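You operate a simulated robot arm through the tools that you are given. There is no shell and no other tool.

The job below is to be done with a simulated two-armed robot. You get a single attempt, and the scene is never put back.

Task
Fit blue disc 27 and the black cover, turn-check it, then unclamp.
Fine: the clamp stays locked till the check is done; the other blue disc and the pieces beside the mat stay.

It is judged by the outcome, as a careful person would: the job done as asked, and still so three seconds after it is handed in. It fails if anything else is knocked over, pushed out of place, dropped, spilled or broken. A push-on lid holds only when it is set on centred and level and pressed home; a screw cap is set on level and turned clockwise until tight.

Robot
Two 7-joint arms with two-finger parallel grippers on one trunk that stands fixed in place. Base frame: the origin is at the foot of the trunk, x ahead of it, y to its left, z up. Units: cm, rad, N and s.
The left shoulder is at [3.7, 17.4, 133.6], the right one opposite. With the tool pointing down near the work surface each hand reaches from about 10 to 60 cm from the base axis, measured 20 degrees to its own side. Payload 3.6 kg a hand.
The TCP of each hand is the grasp point between the finger pads, 3 cm short of the fingertips. In the tool frame z runs along the fingers and y along their closing line. The gripper opens to 11 cm. The fingers are 2 cm wide and 1 cm thick; the gripper's body (4.8 by 11.2 cm) begins 5.5 cm behind the TCP.
Orientation is told as [roll, pitch, yaw] about the base's x, y, z axes, in that order, counted from this pose: with the fingers straight down and closing along the base's y, the tool's x points along the base's -x, its y along +y and its z along -z.

Tools
- The arms move only by the tool step_arm. It takes "left_moves", "right_moves" or both (then of equal length, played together; a hand with none holds still); each is one flat list of numbers, 6 for each row, row after row: the shift along the tool's x, y, z in units of 25 mm (1.0 is 25 mm), then the turn, a rotation vector about the tool's x, y, z in units of 4 degrees (1.0 is 4 degrees). In form: [tx, ty, tz, wx, wy, wz, tx, ty, tz, wx, wy, wz, ...]. A call has 1 to 20 rows; each row shifts and turns the commanded pose from where the row before left it, along the tool's axes as they then stand. "left_claw" and "right_claw" are, for a hand that has rows, the gripper command, from -1 (fully open) to 1 (shut), values between in proportion, set as the call begins (left out, the last holds). A call with a number of a shift or a turn outside -1 to 1 is refused whole. Rows are played at 5 a second. More than 5 cm and 0.15 rad between two rows, or a gripper value outside its range, and nothing of the call is played. A pose out of reach is approached as far as the arm can. The call stops where the force on the tool passes 40 N (or 10 N more than at its start, if that is more) or the arm is blocked; 0.2 s more then pass. The fingers move at their own pace (about 15.3 cm/s each) and stop on an object; they squeeze with about 36 N. The grip force told is the motor's: it shows also when the fingers shut on nothing. Time passes only in rows, and 0.2 s behind the last, so rows that do not move let the fingers close. The reply holds the time, the measured pose of the TCP, the force on the tool along the base axes, the opening and the grip force, in the units named above and with some noise, with the torque about the TCP (base axes, N m) and any sound that the robot's microphone picked up, and new pictures: "show" is both (left out), scene, wrist or none (wrist: the cameras of the hands that moved).
- Cameras (640 x 400 px; columns grow to the right, rows downward): "scene" is now at [10.04, 4.46, 150.93]; the picture's right is [0.64, -0.77, -0.00], its down [-0.54, -0.45, -0.71] and it looks along [0.55, 0.46, -0.70] (base axes); focal length 336 px, centre (320, 200). "left" rides on the left gripper at [7.3, -1.7, -10.3] in its tool frame; the picture's right is [0.23, 0.97, 0.00], its down [-0.76, 0.18, -0.62] and it looks along [-0.61, 0.14, 0.78] (tool axes); focal length 222 px, centre (320, 200). "right" rides on the right gripper at [7.2, 1.7, -10.3] in its tool frame; the picture's right is [-0.23, 0.97, 0.00], its down [-0.76, -0.18, -0.62] and it looks along [-0.61, -0.14, 0.78] (tool axes); focal length 222 px, centre (320, 200). There is no depth. A picture from a camera that has moved, and an enlarged one, comes with that camera's place and axes in the base frame and with its lens. The place of the scene camera against the robot may be out by one fixed shift of up to 2.5 cm in any direction.
- move_column(by): moves the trunk up (or, below 0, down) by that many cm; the arms and the scene camera ride with it, the base frame stays. It gives what a move gives, with no picture.
- head_to(pan, tilt): turns the head with the scene camera to pan (to the left, within 1.501 rad either way) and tilt (down, from -0.506 to 1.204), counted from straight ahead of the robot (the tilt from the chest, where the trunk bows). It gives what a move gives, and a new picture of the scene camera.
- zoom(camera, box): a new picture of the part [left, top, right, bottom] of that camera's present view, enlarged. It takes no simulated time.
- hand_in(): hands the job in; it is judged then, once.

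Nothing tells you positions but the pictures and the camera data. Unless the task says otherwise, let go and move clear before handing in.

The tools are called after "Emit:" by a JSON object that holds its "fn" and its "kwargs". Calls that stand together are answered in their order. step_arm: Moves the arms, as the interface text tells. Its arguments: {"type":"object","properties":{"left_moves":{"type":"array","items":{"type":"number"}},"left_claw":{"type":"number"},"right_moves":{"type":"array","items":{"type":"number"}},"right_claw":{"type":"number"},"show":{"type":"string","enum":["both","scene","wrist","none"]}},"required":[]} The other tools are called the same way: move_column (by) moves the trunk up or down; head_to (pan, tilt) turns the head that bears the scene camera; zoom (camera, box) takes an enlarged picture of a part of a camera's view; hand_in () hands the job in.

At the start:

```text
clock: 0.0
left_position: [35.89, 38.86, 123.3]
left_tool_rot: [-0.001, 0.0, -0.063]
left_ft_force: [0.6, 0.6, 0.1]
left_torque: [0.02, -0.02, -0.02]
left_finger_gap: 11.03
left_gripper_force: 0.0
right_position: [37.7, 1.94, 120.49]
right_tool_rot: [0.001, 0.0, -0.061]
right_ft_force: [0.5, 0.5, 0.4]
right_torque: [-0.01, 0.01, 0.03]
right_finger_gap: 10.98
right_gripper_force: 0.0
trunk travel left (down, up): [-45.0, 31.3]
head pan, tilt (commanded): [0.696, 0.777]
```

scene: 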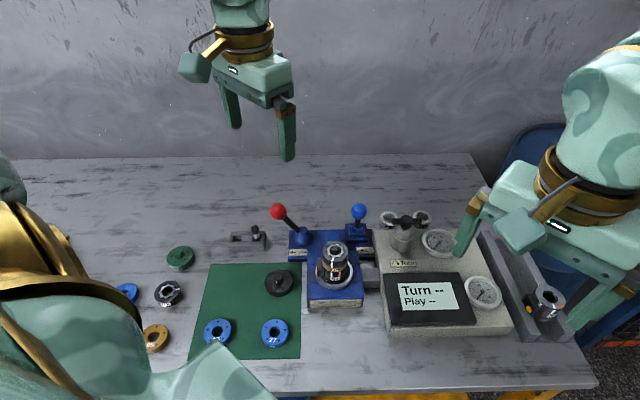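
right: 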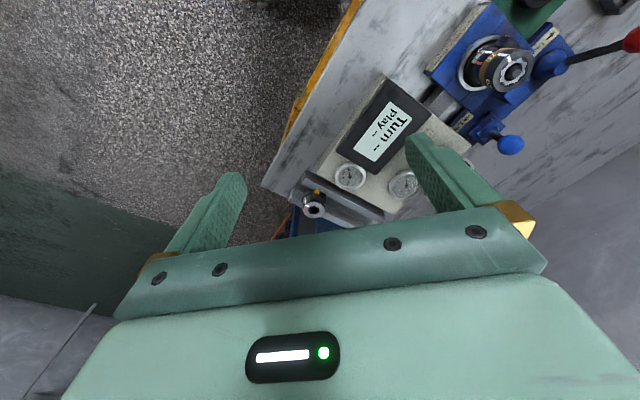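
left: 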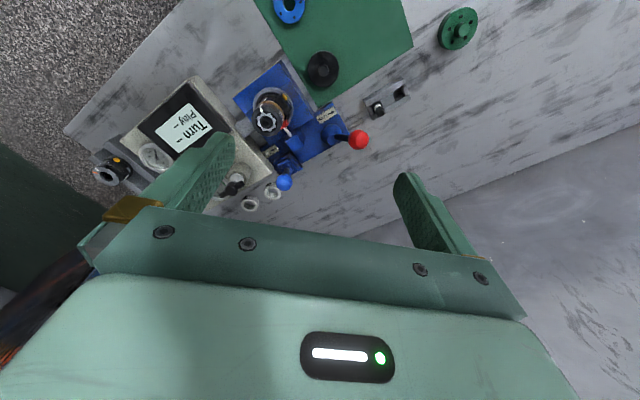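

I see a table with a green mat (two blue discs, a black cover), a blue fixture with red and blue levers, and a "Turn/Play" tester. I'll zoom in for details before moving.

Emit:
{"fn": "zoom", "kwargs": {"camera": "scene", "box": [270, 190, 400, 320]}}

Emit:
{"fn": "zoom", "kwargs": {"camera": "scene", "box": [370, 190, 580, 350]}}

Emit:
{"fn": "zoom", "kwargs": {"camera": "scene", "box": [110, 220, 310, 370]}}

Emit:
{"fn": "zoom", "kwargs": {"camera": "left", "box": [80, 0, 480, 220]}}

Emit:
{"fn": "zoom", "kwargs": {"camera": "right", "box": [280, 0, 640, 220]}}

```text
3.08 times, centred on (335, 255) of scene
camera zoom: at [10.04, 4.46, 150.93], right [0.64, -0.77, 0.0], down [-0.54, -0.45, -0.71], along [0.55, 0.46, -0.7], focal length 1036 px, centre (274, 31)
```

zoom: 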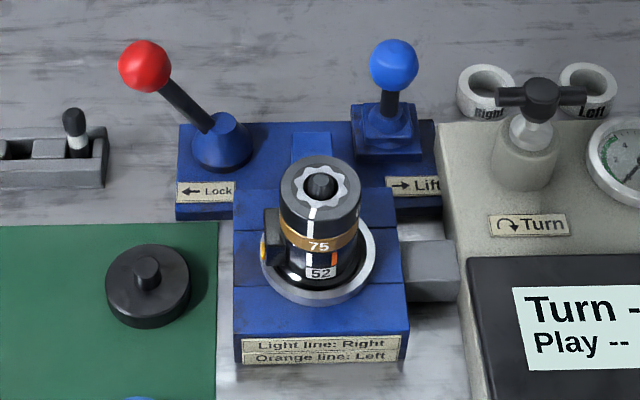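

```text
2.50 times, centred on (475, 270) of scene
camera zoom: at [10.04, 4.46, 150.93], right [0.64, -0.77, 0.0], down [-0.54, -0.45, -0.71], along [0.55, 0.46, -0.7], focal length 841 px, centre (-68, 25)
```

zoom: 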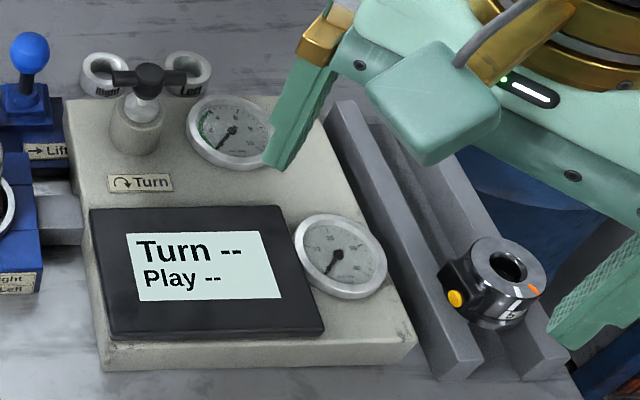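

```text
2.67 times, centred on (210, 295) of scene
camera zoom: at [10.04, 4.46, 150.93], right [0.64, -0.77, 0.0], down [-0.54, -0.45, -0.71], along [0.55, 0.46, -0.7], focal length 897 px, centre (613, -53)
```

zoom: 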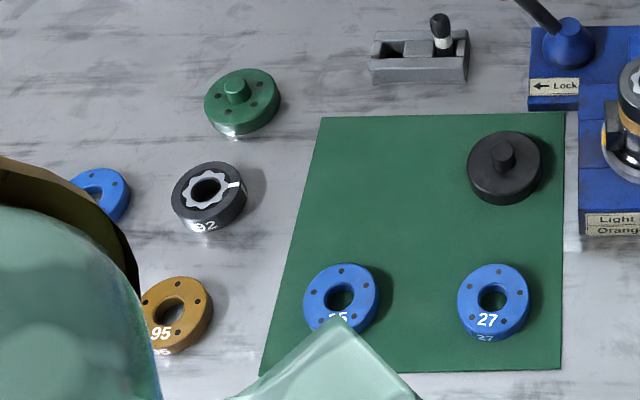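

```text
1.60 times, centred on (280, 110) of left
camera zoom: at [28.51, 37.71, 133.69], right [-0.16, 0.99, 0.0], down [0.77, 0.13, 0.62], along [0.62, 0.1, -0.78], focal length 355 px, centre (384, 344)
```

zoom: 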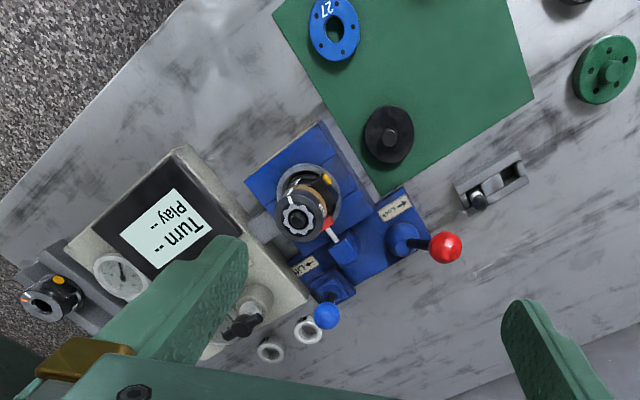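

```text
1.78 times, centred on (460, 110) of right
camera zoom: at [30.61, 4.12, 130.71], right [0.29, 0.96, 0.0], down [0.75, -0.22, 0.62], along [0.6, -0.18, -0.78], focal length 395 px, centre (71, 360)
```

zoom: 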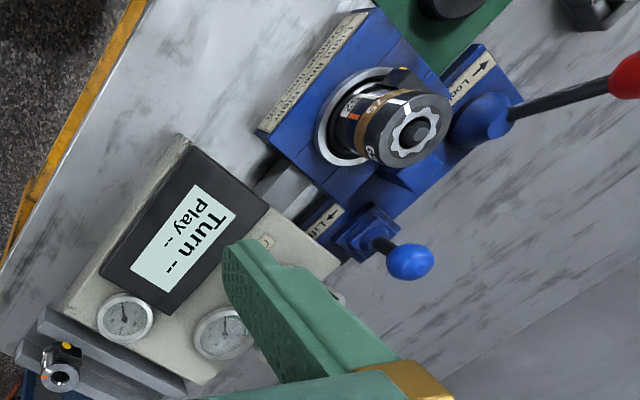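

I see a fixture holding a stack (52 body, brown 75, grey star piece), with labels I need to read more closely. I'll zoom further.

Emit:
{"fn": "zoom", "kwargs": {"camera": "scene", "box": [310, 225, 365, 315]}}

Emit:
{"fn": "zoom", "kwargs": {"camera": "scene", "box": [375, 200, 465, 275]}}

Emit:
{"fn": "zoom", "kwargs": {"camera": "scene", "box": [505, 260, 595, 340]}}

Emit:
{"fn": "zoom", "kwargs": {"camera": "left", "box": [220, 70, 320, 160]}}

Emit:
{"fn": "zoom", "kwargs": {"camera": "right", "box": [420, 10, 560, 110]}}

Emit:
{"fn": "zoom", "kwargs": {"camera": "scene", "box": [225, 210, 285, 255]}}

```text
4.44 times, centred on (338, 270) of scene
camera zoom: at [10.04, 4.46, 150.93], right [0.64, -0.77, 0.0], down [-0.54, -0.45, -0.71], along [0.55, 0.46, -0.7], focal length 1496 px, centre (242, -111)
```

zoom: 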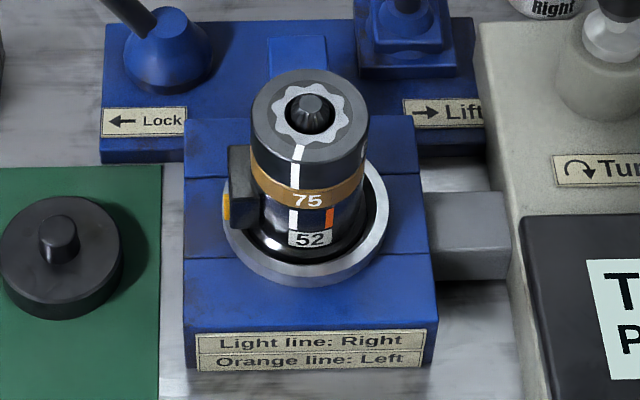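

```text
5.33 times, centred on (420, 238) of scene
camera zoom: at [10.04, 4.46, 150.93], right [0.64, -0.77, 0.0], down [-0.54, -0.45, -0.71], along [0.55, 0.46, -0.7], focal length 1795 px, centre (-213, 0)
```

zoom: 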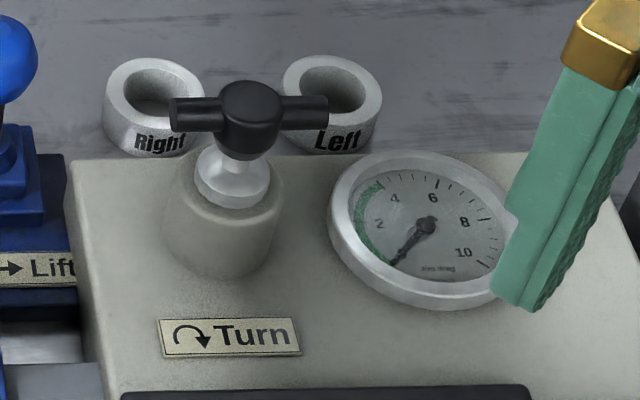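

```text
5.00 times, centred on (550, 300) of scene
camera zoom: at [10.04, 4.46, 150.93], right [0.64, -0.77, 0.0], down [-0.54, -0.45, -0.71], along [0.55, 0.46, -0.7], focal length 1683 px, centre (-830, -300)
```

zoom: 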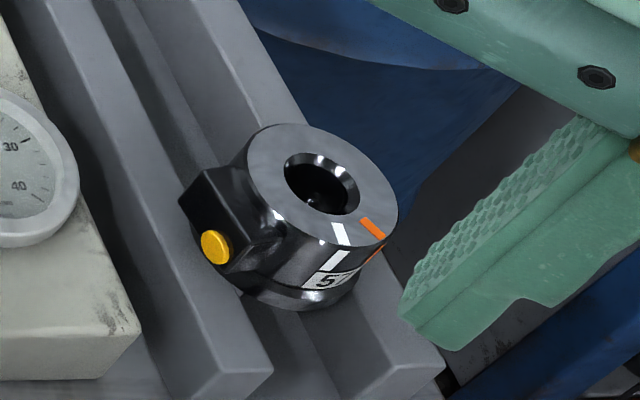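

```text
4.44 times, centred on (270, 115) of left
camera zoom: at [28.51, 37.71, 133.69], right [-0.16, 0.99, 0.0], down [0.77, 0.13, 0.62], along [0.62, 0.1, -0.78], focal length 987 px, centre (542, 578)
```

zoom: 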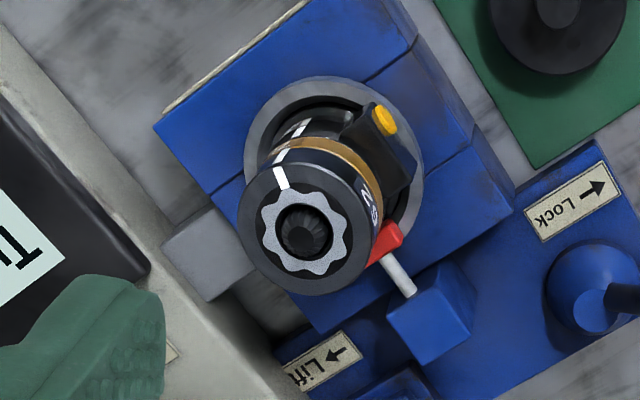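

```text
4.00 times, centred on (490, 60) of right
camera zoom: at [30.61, 4.12, 130.71], right [0.29, 0.96, 0.0], down [0.75, -0.22, 0.62], along [0.6, -0.18, -0.78], focal length 888 px, centre (-360, 760)
```

zoom: 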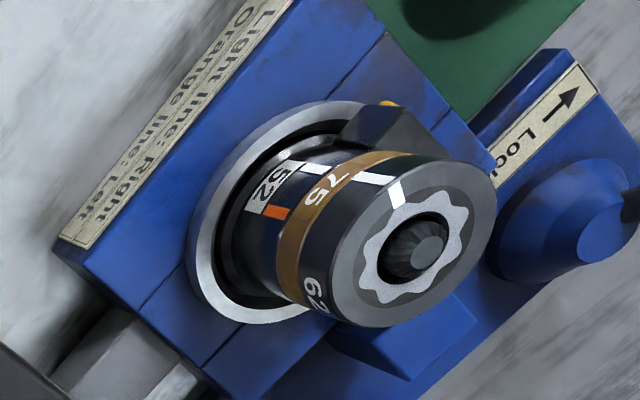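

```text
8.89 times, centred on (255, 232) of scene
camera zoom: at [10.04, 4.46, 150.93], right [0.64, -0.77, 0.0], down [-0.54, -0.45, -0.71], along [0.55, 0.46, -0.7], focal length 2992 px, centre (898, -89)
```

zoom: 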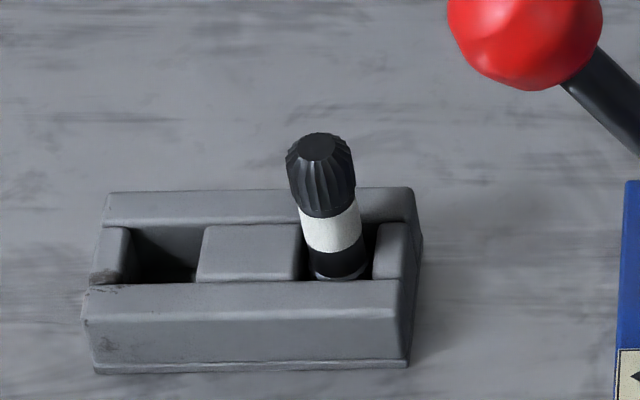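

The stack pin top triangulates to about (44.5, 30.2, 93.4), disc 27 near (27, 32), the cover near (36, 39), and the T-handle near (61, 23). I'll move the left hand in for a closer look at the fixture and pull the right hand back out of the view.

Emit:
{"fn": "step_arm", "kwargs": {"left_moves": [-0.27, -0.45, 0.9, 0, 0, 0, -0.27, -0.45, 0.9, 0, 0, 0, -0.27, -0.45, 0.9, 0, 0, 0, -0.27, -0.45, 0.9, 0, 0, 0, -0.27, -0.45, 0.9, 0, 0, 0, -0.27, -0.45, 0.9, 0, 0, 0, -0.27, -0.45, 0.9, 0, 0, 0, -0.27, -0.45, 0.9, 0, 0, 0], "right_moves": [0.47, -0.53, 0, 0, 0, 0, 0.47, -0.53, 0, 0, 0, 0, 0.47, -0.53, 0, 0, 0, 0, 0.47, -0.53, 0, 0, 0, 0, 0.47, -0.53, 0, 0, 0, 0, 0.47, -0.53, 0, 0, 0, 0, 0.47, -0.53, 0, 0, 0, 0, 0.47, -0.53, 0, 0, 0, 0], "show": "both"}}

```text
clock: 1.8
left_position: [40.81, 29.48, 105.32]
left_tool_rot: [-0.001, -0.001, -0.065]
left_ft_force: [0.0, -1.2, -0.1]
left_torque: [0.02, -0.01, -0.01]
left_finger_gap: 10.98
left_gripper_force: 0.0
right_position: [27.77, -8.05, 120.37]
right_tool_rot: [0.0, 0.003, -0.06]
right_ft_force: [-0.8, -0.5, 1.0]
right_torque: [0.0, 0.0, -0.01]
right_finger_gap: 11.01
right_gripper_force: 0.1
trunk travel left (down, up): [-45.0, 31.3]
head pan, tilt (commanded): [0.696, 0.777]
camera scene: at [10.08, 4.36, 150.93], right [0.64, -0.77, 0.0], down [-0.54, -0.45, -0.71], along [0.55, 0.46, -0.7], focal length 336 px, centre (320, 200)
camera right: at [20.68, -5.96, 130.75], right [0.29, 0.96, 0.0], down [0.75, -0.22, 0.62], along [0.6, -0.18, -0.78], focal length 222 px, centre (320, 200)
camera left: at [33.36, 28.3, 115.69], right [-0.16, 0.99, 0.0], down [0.77, 0.13, 0.62], along [0.62, 0.1, -0.78], focal length 222 px, centre (320, 200)
```

scene: 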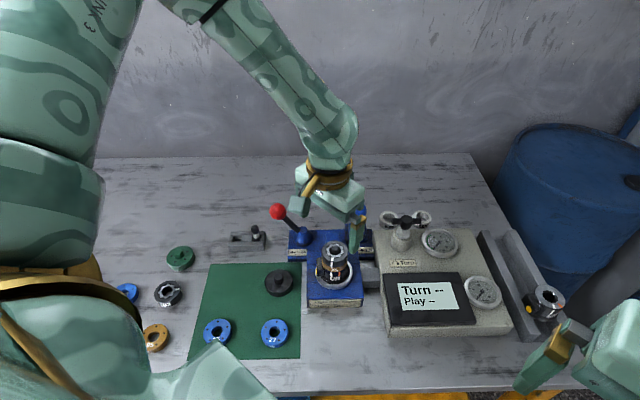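
right: 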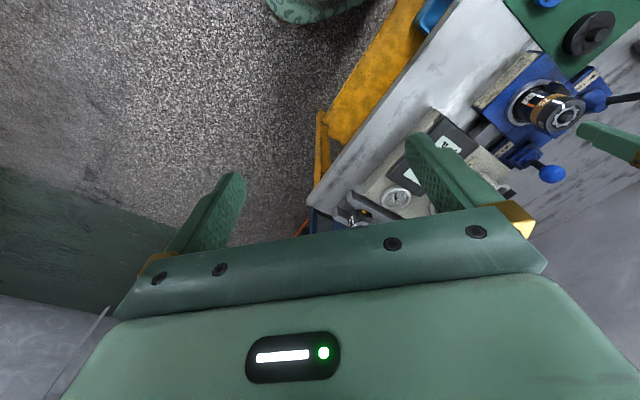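
left: 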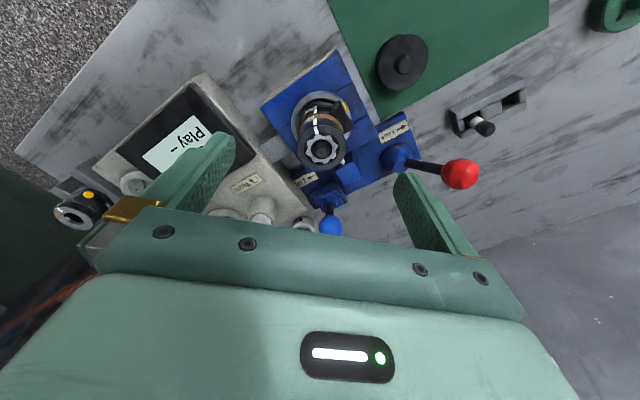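

Emit:
{"fn": "zoom", "kwargs": {"camera": "left", "box": [250, 40, 430, 200]}}

Emit:
{"fn": "zoom", "kwargs": {"camera": "left", "box": [270, 80, 370, 180]}}

Emit:
{"fn": "zoom", "kwargs": {"camera": "scene", "box": [375, 200, 520, 330]}}

Emit:
{"fn": "zoom", "kwargs": {"camera": "scene", "box": [200, 310, 300, 355]}}

Emit:
{"fn": "zoom", "kwargs": {"camera": "left", "box": [360, 20, 540, 150]}}

```text
2.50 times, centred on (340, 120) of left
camera zoom: at [33.36, 28.3, 115.69], right [-0.16, 0.99, 0.0], down [0.77, 0.13, 0.62], along [0.62, 0.1, -0.78], focal length 555 px, centre (270, 400)
```

zoom: 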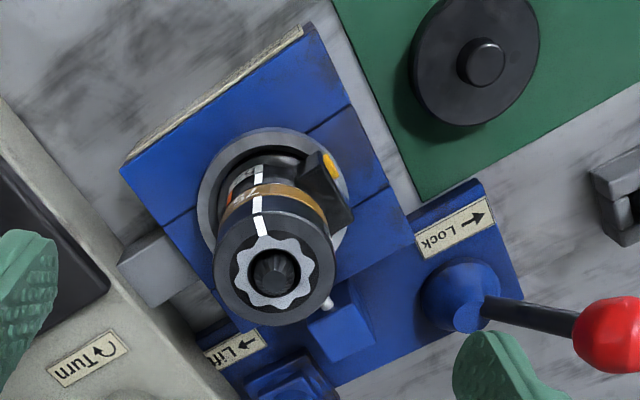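

```text
4.00 times, centred on (320, 130) of left
camera zoom: at [33.36, 28.3, 115.69], right [-0.16, 0.99, 0.0], down [0.77, 0.13, 0.62], along [0.62, 0.1, -0.78], focal length 888 px, centre (320, 480)
```

zoom: 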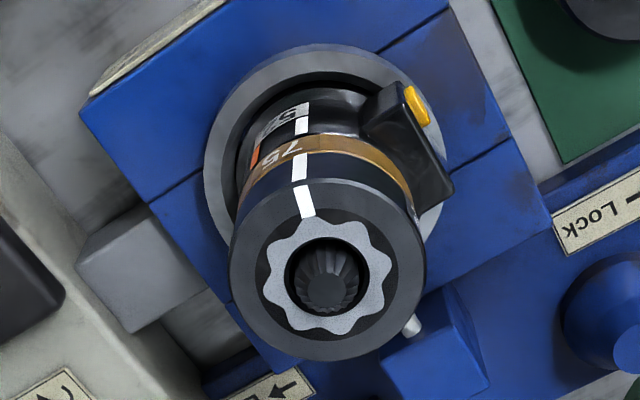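

```text
3.08 times, centred on (448, 265) of scene
camera zoom: at [10.08, 4.36, 150.93], right [0.64, -0.77, 0.0], down [-0.54, -0.45, -0.71], along [0.55, 0.46, -0.7], focal length 1036 px, centre (-72, 0)
```

zoom: 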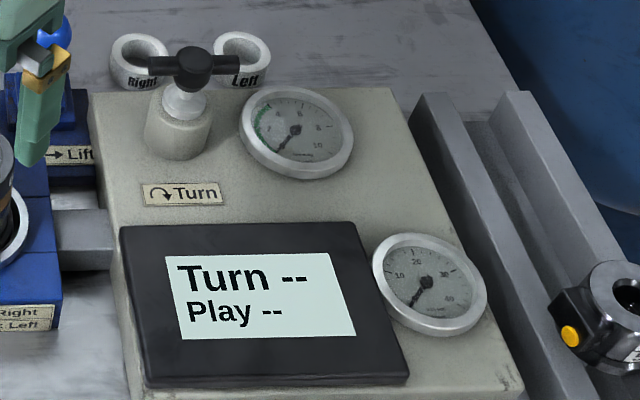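

```text
6.40 times, centred on (250, 332) of scene
camera zoom: at [10.08, 4.36, 150.93], right [0.64, -0.77, 0.0], down [-0.54, -0.45, -0.71], along [0.55, 0.46, -0.7], focal length 2154 px, centre (768, -648)
```

zoom: 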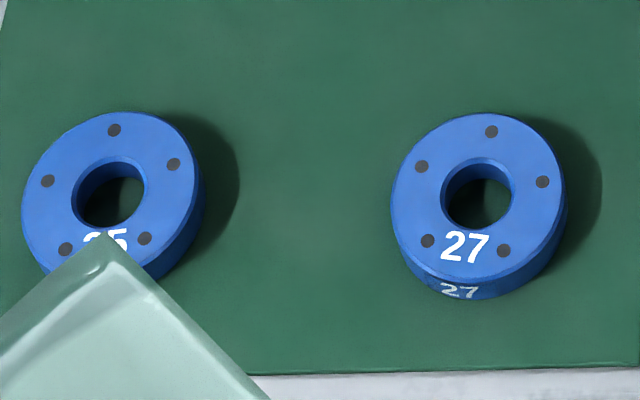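

```text
3.08 times, centred on (450, 85) of left
camera zoom: at [33.36, 28.3, 115.69], right [-0.16, 0.99, 0.0], down [0.77, 0.13, 0.62], along [0.62, 0.1, -0.78], focal length 684 px, centre (-80, 554)
```

zoom: 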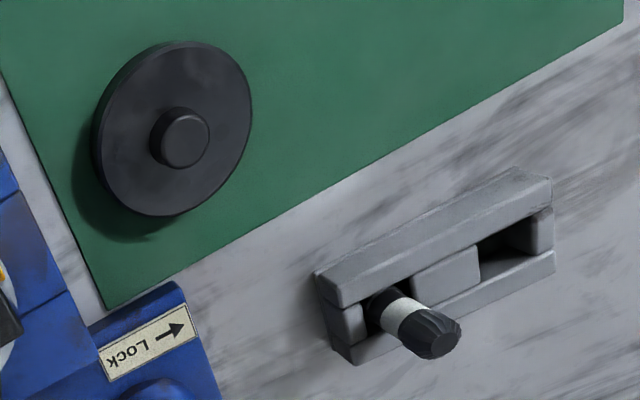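

I'm now looking for a closer view of the tester's Turn handle and the Right/Left cups, so I'll move the left hand toward it while staying well above everything.

Emit:
{"fn": "step_arm", "kwargs": {"left_moves": [-0.78, -0.45, -0.18, 0, 0, 0, -0.78, -0.45, -0.18, 0, 0, 0, -0.78, -0.45, -0.18, 0, 0, 0, -0.78, -0.45, -0.18, 0, 0, 0, -0.78, -0.45, -0.18, 0, 0, 0, -0.78, -0.45, -0.18, 0, 0, 0], "show": "both"}}

Emit:
{"fn": "zoom", "kwargs": {"camera": "left", "box": [200, 80, 440, 220]}}

Emit:
{"fn": "zoom", "kwargs": {"camera": "left", "box": [260, 0, 500, 150]}}

Emit:
{"fn": "zoom", "kwargs": {"camera": "scene", "box": [220, 190, 400, 320]}}

```text
clock: 3.2
left_position: [50.33, 23.67, 109.3]
left_tool_rot: [0.002, -0.002, -0.066]
left_ft_force: [0.1, 0.2, -1.0]
left_torque: [-0.02, -0.05, 0.0]
left_finger_gap: 11.02
left_gripper_force: 0.1
left hand out of reach, approached as far as the arm can: row 5, 6
right_position: [27.63, -8.02, 120.53]
right_tool_rot: [0.0, -0.001, -0.06]
right_ft_force: [0.9, 0.2, -0.7]
right_torque: [0.02, -0.04, 0.0]
right_finger_gap: 11.02
right_gripper_force: 0.0
trunk travel left (down, up): [-45.0, 31.3]
head pan, tilt (commanded): [0.696, 0.777]
camera scene: at [10.04, 4.42, 150.93], right [0.64, -0.77, 0.0], down [-0.54, -0.45, -0.71], along [0.55, 0.46, -0.7], focal length 336 px, centre (320, 200)
camera left: at [42.88, 22.42, 119.6], right [-0.16, 0.99, 0.0], down [0.77, 0.13, 0.62], along [0.62, 0.1, -0.78], focal length 222 px, centre (320, 200)
```

scene: 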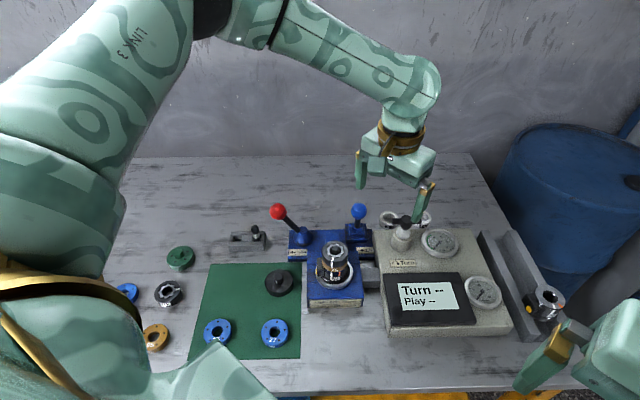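
left: 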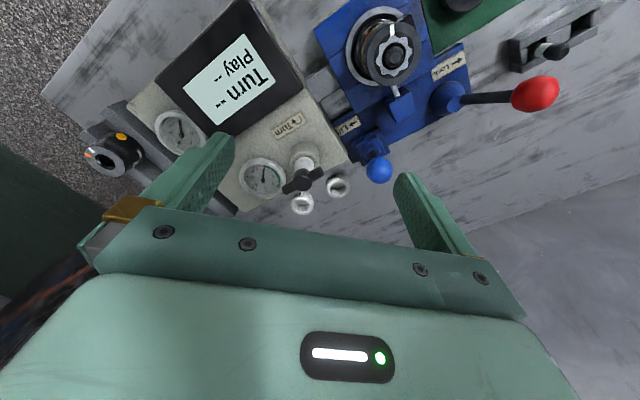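

```text
2.67 times, centred on (320, 150) of left
camera zoom: at [42.88, 22.42, 119.6], right [-0.16, 0.99, 0.0], down [0.77, 0.13, 0.62], along [0.62, 0.1, -0.78], focal length 592 px, centre (320, 333)
```

zoom: 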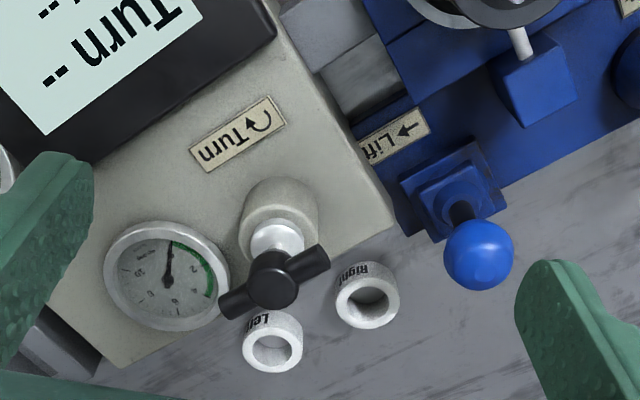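

```text
2.67 times, centred on (380, 75) of left
camera zoom: at [42.88, 22.42, 119.6], right [-0.16, 0.99, 0.0], down [0.77, 0.13, 0.62], along [0.62, 0.1, -0.78], focal length 592 px, centre (160, 533)
```

zoom: 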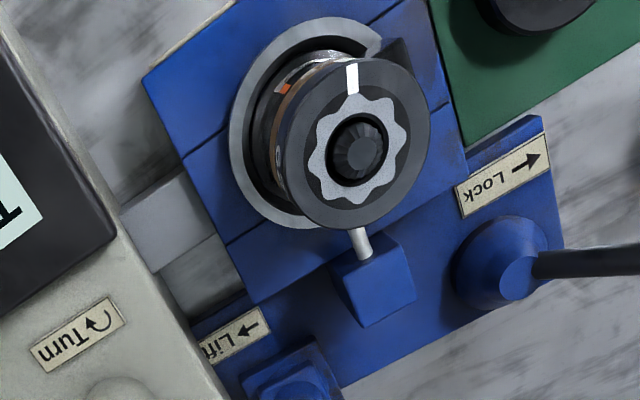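

```text
3.08 times, centred on (310, 255) of scene
camera zoom: at [10.04, 4.42, 150.93], right [0.64, -0.77, 0.0], down [-0.54, -0.45, -0.71], along [0.55, 0.46, -0.7], focal length 1036 px, centre (351, 31)
```

zoom: 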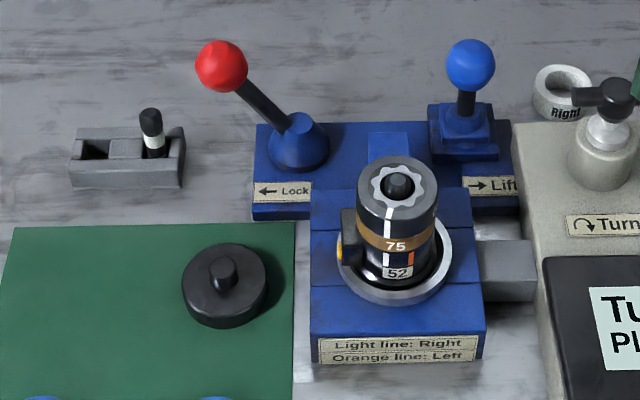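

Red lever ball is near (45, 47, 92.6), leaning toward "Lock"; the T-handle is at about (61, 22.7, 92). Next I look closely at disc 27 and the cover on the mat.

Emit:
{"fn": "step_arm", "kwargs": {"left_moves": [0.85, 0.26, 0.1, 0, 0, 0, 0.85, 0.26, 0.1, 0, 0, 0, 0.85, 0.26, 0.1, 0, 0, 0, 0.85, 0.26, 0.1, 0, 0, 0, 0.85, 0.26, 0.1, 0, 0, 0, 0.85, 0.26, 0.1, 0, 0, 0, 0.85, 0.26, 0.5, 0, 0, 0, 0.85, 0.26, 0.7, 0, 0, 0, 0.85, 0.26, 0.7, 0, 0, 0, 0.85, 0.26, 0.7, 0, 0, 0, 0.85, 0.26, 0.7, 0, 0, 0, 0.85, 0.26, 0.7, 0, 0, 0], "show": "wrist"}}

Emit:
{"fn": "zoom", "kwargs": {"camera": "left", "box": [240, 40, 440, 200]}}

Emit:
{"fn": "zoom", "kwargs": {"camera": "left", "box": [330, 130, 410, 210]}}

```text
clock: 5.8
left_position: [25.35, 33.16, 97.73]
left_tool_rot: [-0.001, 0.0, -0.064]
left_ft_force: [0.5, 0.1, 0.4]
left_torque: [0.01, 0.04, -0.03]
left_finger_gap: 11.04
left_gripper_force: 0.0
right_position: [27.65, -7.97, 120.46]
right_tool_rot: [0.001, -0.001, -0.061]
right_ft_force: [0.1, 0.3, -0.8]
right_torque: [0.01, 0.02, 0.03]
right_finger_gap: 11.0
right_gripper_force: 0.1
trunk travel left (down, up): [-45.0, 31.3]
head pan, tilt (commanded): [0.696, 0.777]
camera left: at [17.89, 31.99, 108.1], right [-0.17, 0.99, 0.0], down [0.77, 0.13, 0.62], along [0.62, 0.1, -0.78], focal length 222 px, centre (320, 200)
```

left: 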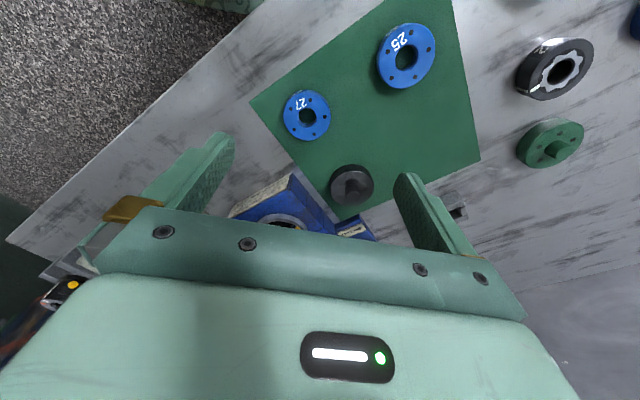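

```text
2.50 times, centred on (340, 120) of left
camera zoom: at [17.89, 31.99, 108.1], right [-0.17, 0.99, 0.0], down [0.77, 0.13, 0.62], along [0.62, 0.1, -0.78], focal length 555 px, centre (270, 400)
```

zoom: 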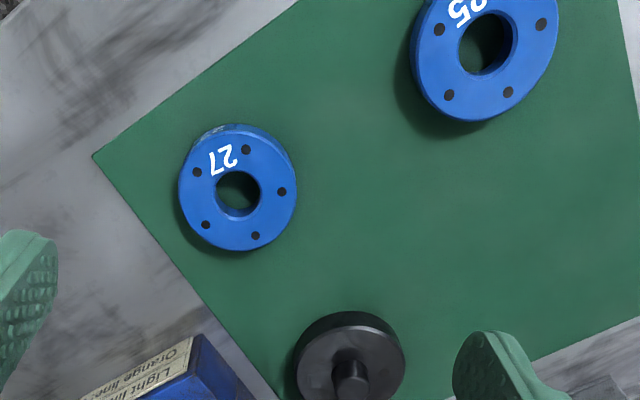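

```text
5.00 times, centred on (370, 170) of left
camera zoom: at [17.89, 31.99, 108.1], right [-0.17, 0.99, 0.0], down [0.77, 0.13, 0.62], along [0.62, 0.1, -0.78], focal length 1111 px, centre (70, 350)
```

zoom: 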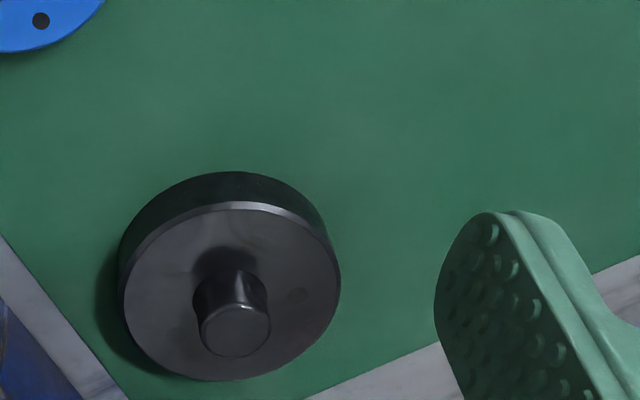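

Disc 27 sits at about (26.9, 31.8, top ≈81.2), the cover knob top at about (35.8, 39.6, 83.3). I'll descend above disc 27 to refine.

Emit:
{"fn": "step_arm", "kwargs": {"left_moves": [-0.158, -0.126, 0.8, 0, 0, 0, -0.158, -0.126, 0.8, 0, 0, 0, -0.158, -0.126, 0.8, 0, 0, 0, -0.158, -0.126, 0.8, 0, 0, 0], "left_claw": -0.6, "show": "wrist"}}

Emit:
{"fn": "zoom", "kwargs": {"camera": "left", "box": [200, 60, 440, 210]}}

```text
clock: 6.8
left_position: [26.09, 32.48, 93.69]
left_tool_rot: [0.0, 0.0, -0.065]
left_ft_force: [0.2, -0.6, -0.4]
left_torque: [0.0, -0.01, -0.03]
left_finger_gap: 8.81
left_gripper_force: 0.0
left hand out of reach, approached as far as the arm can: row 3, 4
right_position: [27.69, -7.97, 120.43]
right_tool_rot: [0.001, 0.003, -0.062]
right_ft_force: [0.1, 1.0, -0.6]
right_torque: [0.0, 0.0, -0.01]
right_finger_gap: 10.98
right_gripper_force: 0.0
trunk travel left (down, up): [-45.0, 31.3]
head pan, tilt (commanded): [0.696, 0.777]
camera left: at [18.75, 31.23, 104.12], right [-0.16, 0.99, 0.0], down [0.77, 0.13, 0.62], along [0.61, 0.1, -0.78], focal length 222 px, centre (320, 200)
```

left: 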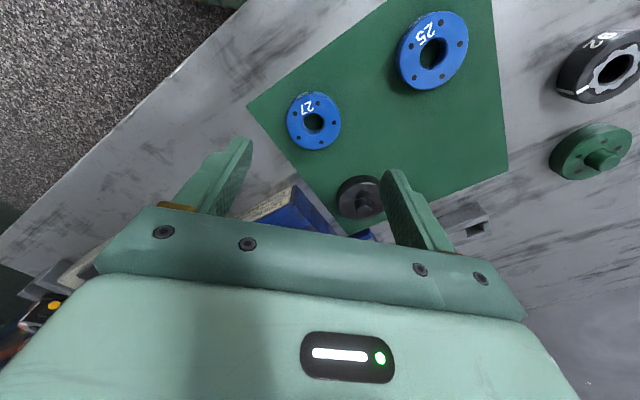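

```text
2.67 times, centred on (320, 135) of left
camera zoom: at [18.75, 31.23, 104.12], right [-0.16, 0.99, 0.0], down [0.77, 0.13, 0.62], along [0.61, 0.1, -0.78], focal length 592 px, centre (320, 373)
```

zoom: 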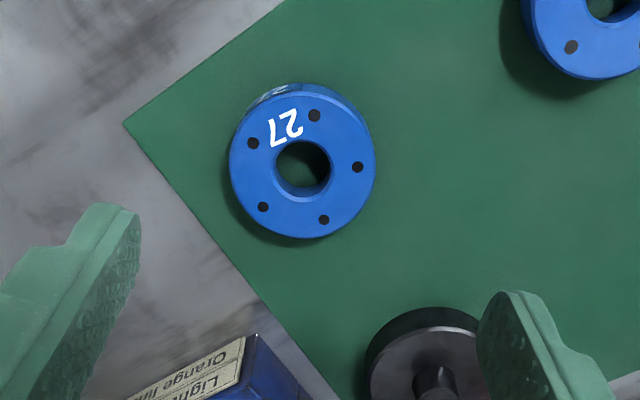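

The left hand hit its lower reach limit here, so the trunk must come down. I'll raise the hand first, then lower the column.

Emit:
{"fn": "step_arm", "kwargs": {"left_moves": [0, 0, -0.9, 0, 0, 0, 0, 0, -0.9, 0, 0, 0, 0, 0, -0.9, 0, 0, 0, 0, 0, -0.9, 0, 0, 0, 0, 0, -0.9, 0, 0, 0, 0, 0, -0.9, 0, 0, 0], "show": "none"}}

```text
clock: 8.2
left_position: [26.14, 32.17, 107.42]
left_tool_rot: [0.0, -0.003, -0.064]
left_ft_force: [0.2, -0.1, -0.5]
left_torque: [0.02, 0.0, 0.01]
left_finger_gap: 8.86
left_gripper_force: 0.1
right_position: [27.72, -8.06, 120.54]
right_tool_rot: [0.0, 0.0, -0.06]
right_ft_force: [0.2, -0.1, 1.2]
right_torque: [-0.01, -0.05, 0.03]
right_finger_gap: 10.97
right_gripper_force: 0.1
trunk travel left (down, up): [-45.0, 31.3]
head pan, tilt (commanded): [0.696, 0.777]
```

Now I lower the trunk 18 cm; the hand will ride to about z = 89, above the disc and clear of everything.

Emit:
{"fn": "move_column", "kwargs": {"by": -18}}

```text
clock: 10.2
left_position: [27.11, 32.22, 87.01]
left_tool_rot: [-0.008, 0.11, -0.064]
left_ft_force: [0.6, -0.3, -0.4]
left_torque: [0.04, 0.03, -0.03]
left_finger_gap: 8.8
left_gripper_force: 0.1
right_position: [27.56, -7.96, 102.59]
right_tool_rot: [0.002, -0.001, -0.065]
right_ft_force: [34.5, -13.4, -2.8]
right_torque: [1.47, 3.69, 0.65]
right_finger_gap: 10.99
right_gripper_force: 0.1
trunk travel left (down, up): [-27.0, 49.3]
head pan, tilt (commanded): [0.696, 0.777]
```

The right hand reads a 34 N contact and the left hand has a small pitch; I need to look at what is happening before any more movement.

Emit:
{"fn": "step_arm", "kwargs": {"right_moves": [0, 0, 0, 0, 0, 0], "left_moves": [0, 0, 0, 0, 0, 0], "show": "both"}}

Emit:
{"fn": "zoom", "kwargs": {"camera": "right", "box": [0, 0, 640, 400]}}

```text
clock: 10.7
left_position: [27.04, 32.31, 86.99]
left_tool_rot: [-0.007, 0.111, -0.063]
left_ft_force: [0.8, -0.2, 0.4]
left_torque: [0.01, 0.0, 0.01]
left_finger_gap: 8.82
left_gripper_force: 0.1
right_position: [27.83, -7.95, 102.43]
right_tool_rot: [0.003, 0.001, -0.064]
right_ft_force: [7.7, -7.4, 5.6]
right_torque: [0.95, 1.45, 0.6]
right_finger_gap: 11.02
right_gripper_force: 0.0
trunk travel left (down, up): [-27.0, 49.3]
head pan, tilt (commanded): [0.696, 0.777]
stopped in row 1 (right hand): the force on the tool passed its limit at 49 N (the readings are from after the stop); the commanded pose is now the measured one
camera scene: at [16.01, 4.44, 132.68], right [0.64, -0.77, 0.0], down [-0.54, -0.45, -0.71], along [0.55, 0.46, -0.7], focal length 336 px, centre (320, 200)
camera right: at [20.67, -5.84, 112.76], right [0.29, 0.96, 0.0], down [0.75, -0.23, 0.62], along [0.6, -0.18, -0.78], focal length 222 px, centre (320, 200)
camera left: at [20.86, 31.05, 98.05], right [-0.16, 0.99, 0.02], down [0.84, 0.13, 0.53], along [0.52, 0.1, -0.85], focal length 222 px, centre (320, 200)
```

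scene: 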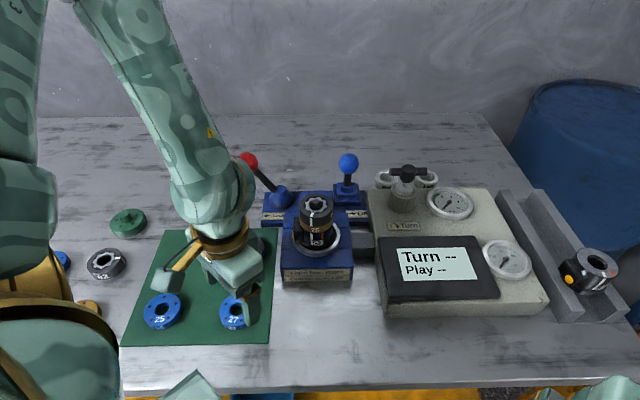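
right: 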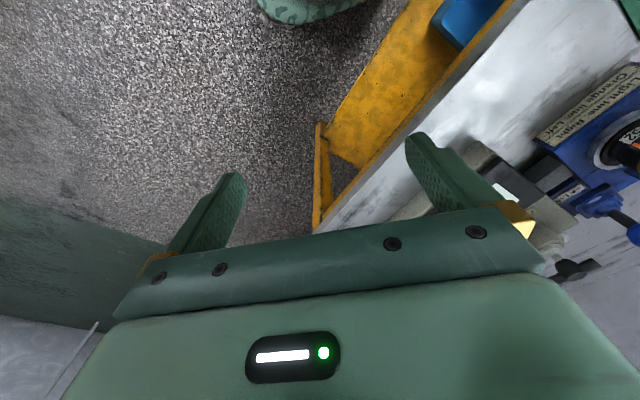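
left: 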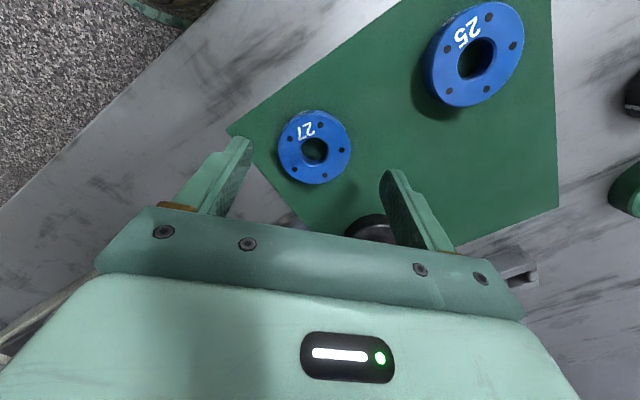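

```text
1.00 times, centred on (320, 200) of right (not enlarged: the box is as wide or as high as the picture)
camera zoom: at [20.67, -5.84, 112.76], right [0.29, 0.96, 0.0], down [0.75, -0.23, 0.62], along [0.6, -0.18, -0.78], focal length 222 px, centre (320, 200)
```

zoom: 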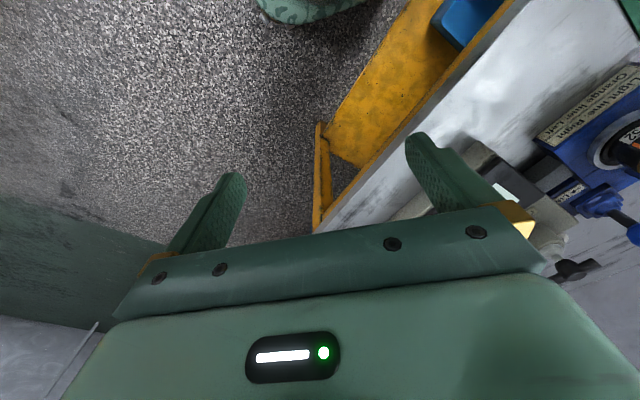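

The trunk bowed forward as it sank (camera moved 6 cm ahead), so the chest is likely pressing the right hand. I'll move the right hand forward, right and up, away from the body.

Emit:
{"fn": "step_arm", "kwargs": {"right_moves": [-0.7, -0.49, -0.2, 0, 0, 0, -0.7, -0.49, -0.2, 0, 0, 0, -0.7, -0.49, -0.2, 0, 0, 0, -0.7, -0.49, -0.2, 0, 0, 0, -0.7, -0.49, -0.2, 0, 0, 0, -0.7, -0.49, -0.2, 0, 0, 0], "show": "both"}}

```text
clock: 12.1
left_position: [27.04, 32.28, 87.08]
left_tool_rot: [-0.008, 0.112, -0.065]
left_ft_force: [-0.1, 1.0, -0.5]
left_torque: [-0.02, 0.0, -0.02]
left_finger_gap: 8.8
left_gripper_force: 0.2
right_position: [37.79, -16.05, 105.69]
right_tool_rot: [0.002, 0.001, -0.065]
right_ft_force: [0.0, -0.7, -0.7]
right_torque: [0.02, -0.02, 0.02]
right_finger_gap: 11.0
right_gripper_force: 0.0
trunk travel left (down, up): [-27.0, 49.3]
head pan, tilt (commanded): [0.696, 0.777]
camera scene: at [16.03, 4.4, 132.67], right [0.64, -0.77, 0.0], down [-0.54, -0.45, -0.71], along [0.55, 0.46, -0.7], focal length 336 px, centre (320, 200)
camera right: at [30.68, -13.9, 115.9], right [0.29, 0.96, 0.0], down [0.75, -0.23, 0.62], along [0.6, -0.18, -0.78], focal length 222 px, centre (320, 200)
```

scene: 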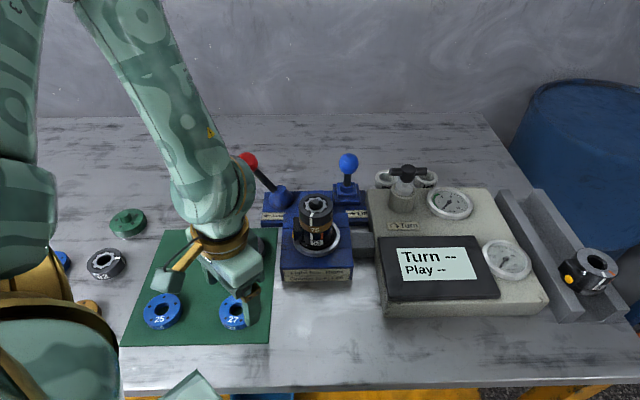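
right: 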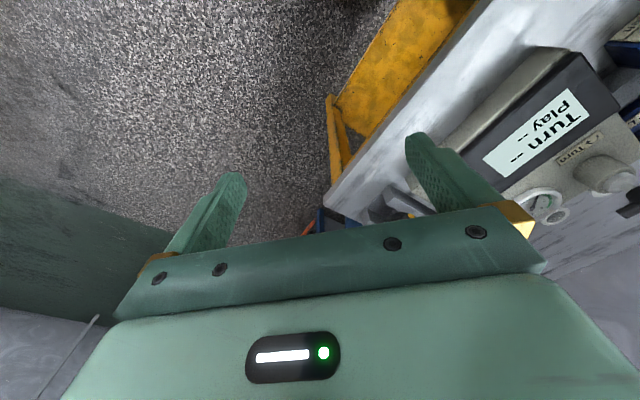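

Right hand is now free of load. I'll level the left tool (pitch 0.11) and check it holds.

Emit:
{"fn": "step_arm", "kwargs": {"left_moves": [0, 0, -0.3, -0.05, -0.8, 0, 0, 0, -0.3, -0.05, -0.8, 0, 0, 0, 0, 0, 0, 0], "show": "wrist"}}

Emit:
{"fn": "zoom", "kwargs": {"camera": "left", "box": [220, 80, 420, 220]}}

```text
clock: 12.9
left_position: [29.13, 33.0, 87.42]
left_tool_rot: [0.0, 0.001, -0.065]
left_ft_force: [0.2, -0.2, 0.0]
left_torque: [-0.02, -0.02, -0.01]
left_finger_gap: 8.81
left_gripper_force: 0.0
left hand out of reach, approached as far as the arm can: row 1, 2
right_position: [37.86, -16.02, 105.46]
right_tool_rot: [0.002, 0.001, -0.066]
right_ft_force: [0.9, -0.1, 0.3]
right_torque: [0.02, -0.01, -0.01]
right_finger_gap: 11.01
right_gripper_force: 0.1
trunk travel left (down, up): [-27.0, 49.3]
head pan, tilt (commanded): [0.696, 0.777]
camera left: at [21.76, 31.93, 97.92], right [-0.16, 0.99, 0.0], down [0.77, 0.13, 0.62], along [0.61, 0.1, -0.78], focal length 222 px, centre (320, 200)
```

left: 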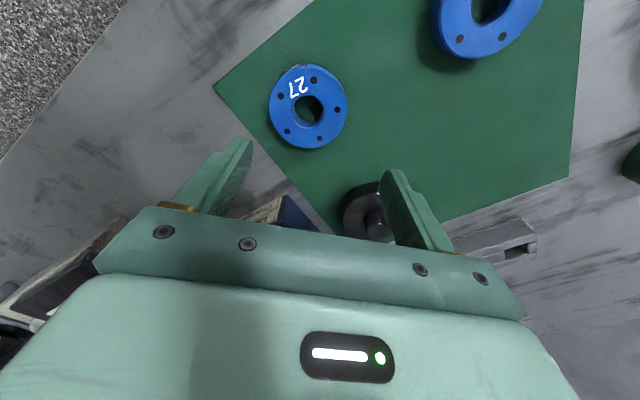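

```text
2.86 times, centred on (320, 150) of left
camera zoom: at [21.76, 31.93, 97.92], right [-0.16, 0.99, 0.0], down [0.77, 0.13, 0.62], along [0.61, 0.1, -0.78], focal length 635 px, centre (320, 343)
```

zoom: 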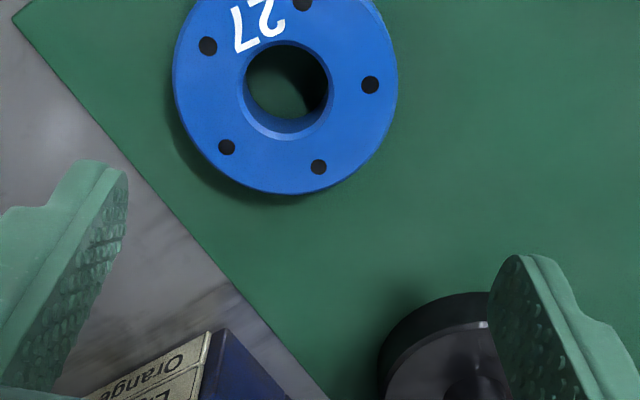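

The arm folds too tightly with the trunk this low, so the near spots need the trunk higher instead. I'll raise the column (hands ride up, nothing above them).

Emit:
{"fn": "move_column", "kwargs": {"by": 18}}

Emit:
{"fn": "move_column", "kwargs": {"by": 12}}

```text
clock: 14.9
left_position: [29.18, 33.22, 105.69]
left_tool_rot: [0.001, -0.003, -0.065]
left_ft_force: [0.2, -0.9, -0.8]
left_torque: [0.0, 0.02, -0.02]
left_finger_gap: 8.81
left_gripper_force: 0.0
right_position: [37.81, -16.01, 123.34]
right_tool_rot: [0.002, -0.001, -0.063]
right_ft_force: [0.1, 0.2, 0.2]
right_torque: [0.03, -0.01, 0.0]
right_finger_gap: 11.01
right_gripper_force: 0.1
trunk travel left (down, up): [-45.0, 31.3]
head pan, tilt (commanded): [0.696, 0.777]
```

```text
clock: 16.4
left_position: [29.18, 32.96, 117.7]
left_tool_rot: [0.001, -0.001, -0.065]
left_ft_force: [-0.6, 0.4, -0.5]
left_torque: [0.0, -0.02, 0.0]
left_finger_gap: 8.8
left_gripper_force: 0.0
right_position: [37.65, -15.91, 135.47]
right_tool_rot: [0.001, 0.0, -0.065]
right_ft_force: [-0.5, -0.8, 0.0]
right_torque: [-0.02, 0.0, 0.02]
right_finger_gap: 11.0
right_gripper_force: 0.1
trunk travel left (down, up): [-57.0, 19.3]
head pan, tilt (commanded): [0.696, 0.777]
```

Poses held this time. Now descending the left hand toward disc 27 again.

Emit:
{"fn": "step_arm", "kwargs": {"left_moves": [0.074, -0.043, 0.833, 0, 0, 0, 0.074, -0.043, 0.833, 0, 0, 0, 0.074, -0.043, 0.833, 0, 0, 0, 0.074, -0.043, 0.833, 0, 0, 0, 0.074, -0.043, 0.833, 0, 0, 0, 0.074, -0.043, 0.833, 0, 0, 0, 0.074, -0.043, 0.833, 0, 0, 0, 0.074, -0.043, 0.833, 0, 0, 0, 0.074, -0.043, 0.833, 0, 0, 0, 0.074, -0.043, 0.833, 0, 0, 0, 0.074, -0.043, 0.833, 0, 0, 0, 0.074, -0.043, 0.833, 0, 0, 0], "show": "both"}}

Emit:
{"fn": "zoom", "kwargs": {"camera": "left", "box": [220, 60, 420, 200]}}

```text
clock: 19.0
left_position: [28.21, 32.19, 107.3]
left_tool_rot: [-0.001, -0.002, -0.065]
left_ft_force: [0.0, 0.2, 0.2]
left_torque: [0.01, -0.03, 0.02]
left_finger_gap: 8.83
left_gripper_force: 0.1
left hand out of reach, approached as far as the arm can: row 6, 7, 8, 9, 10, 11, 12
right_position: [37.69, -15.88, 135.49]
right_tool_rot: [0.003, 0.0, -0.065]
right_ft_force: [0.1, 0.0, 0.9]
right_torque: [-0.02, -0.03, -0.01]
right_finger_gap: 11.01
right_gripper_force: 0.1
trunk travel left (down, up): [-57.0, 19.3]
head pan, tilt (commanded): [0.696, 0.777]
camera scene: at [8.39, 4.43, 162.99], right [0.64, -0.77, 0.0], down [-0.54, -0.45, -0.71], along [0.55, 0.46, -0.7], focal length 336 px, centre (320, 200)
camera left: at [20.92, 31.1, 117.5], right [-0.16, 0.99, 0.0], down [0.77, 0.13, 0.62], along [0.62, 0.1, -0.78], focal length 222 px, centre (320, 200)
```

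scene: 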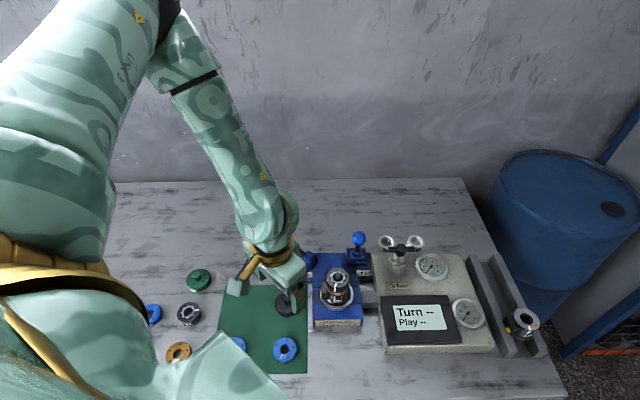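
left: 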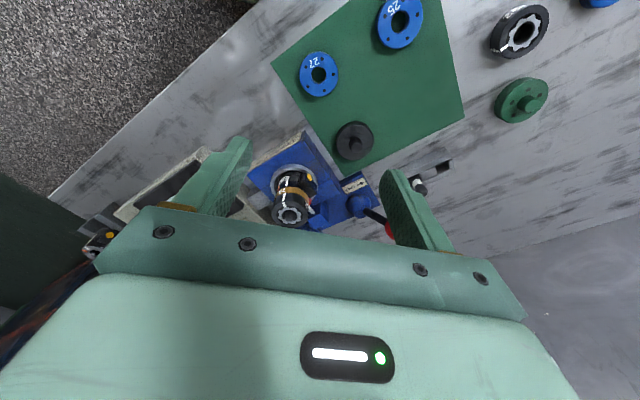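

```text
2.86 times, centred on (320, 130) of left
camera zoom: at [20.92, 31.1, 117.5], right [-0.16, 0.99, 0.0], down [0.77, 0.13, 0.62], along [0.62, 0.1, -0.78], focal length 635 px, centre (320, 400)
```

zoom: 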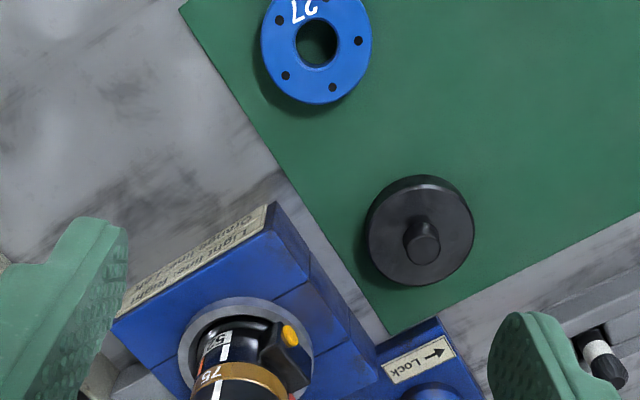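

The lower limit sits about 40 cm beneath the shoulder, while the trunk bows forward as it lowers, so a mid height (about −12 from the start) should suit the disc. I raise the hand, then lower the column.

Emit:
{"fn": "step_arm", "kwargs": {"left_moves": [-0.2, 0, -0.9, 0, 0, 0, -0.2, 0, -0.9, 0, 0, 0, -0.2, 0, -0.9, 0, 0, 0, -0.2, 0, -0.9, 0, 0, 0, 0, 0, -0.9, 0, 0, 0], "show": "none"}}

Emit:
{"fn": "move_column", "kwargs": {"by": -24}}

```text
clock: 20.2
left_position: [30.31, 32.18, 118.4]
left_tool_rot: [-0.001, -0.001, -0.066]
left_ft_force: [0.0, 0.7, 0.4]
left_torque: [-0.01, 0.0, 0.01]
left_finger_gap: 8.78
left_gripper_force: 0.1
right_position: [37.71, -15.99, 135.47]
right_tool_rot: [0.002, -0.002, -0.064]
right_ft_force: [0.5, -0.2, 0.0]
right_torque: [0.0, -0.02, 0.02]
right_finger_gap: 11.01
right_gripper_force: 0.1
trunk travel left (down, up): [-57.0, 19.3]
head pan, tilt (commanded): [0.696, 0.777]
```

```text
clock: 22.7
left_position: [30.47, 32.25, 94.4]
left_tool_rot: [0.0, -0.003, -0.064]
left_ft_force: [0.3, -0.7, -0.1]
left_torque: [0.01, 0.0, 0.0]
left_finger_gap: 8.79
left_gripper_force: 0.0
right_position: [37.68, -15.98, 111.57]
right_tool_rot: [0.0, -0.002, -0.066]
right_ft_force: [0.2, 0.3, -0.7]
right_torque: [0.02, 0.0, 0.0]
right_finger_gap: 10.97
right_gripper_force: 0.0
trunk travel left (down, up): [-33.0, 43.3]
head pan, tilt (commanded): [0.696, 0.777]
```

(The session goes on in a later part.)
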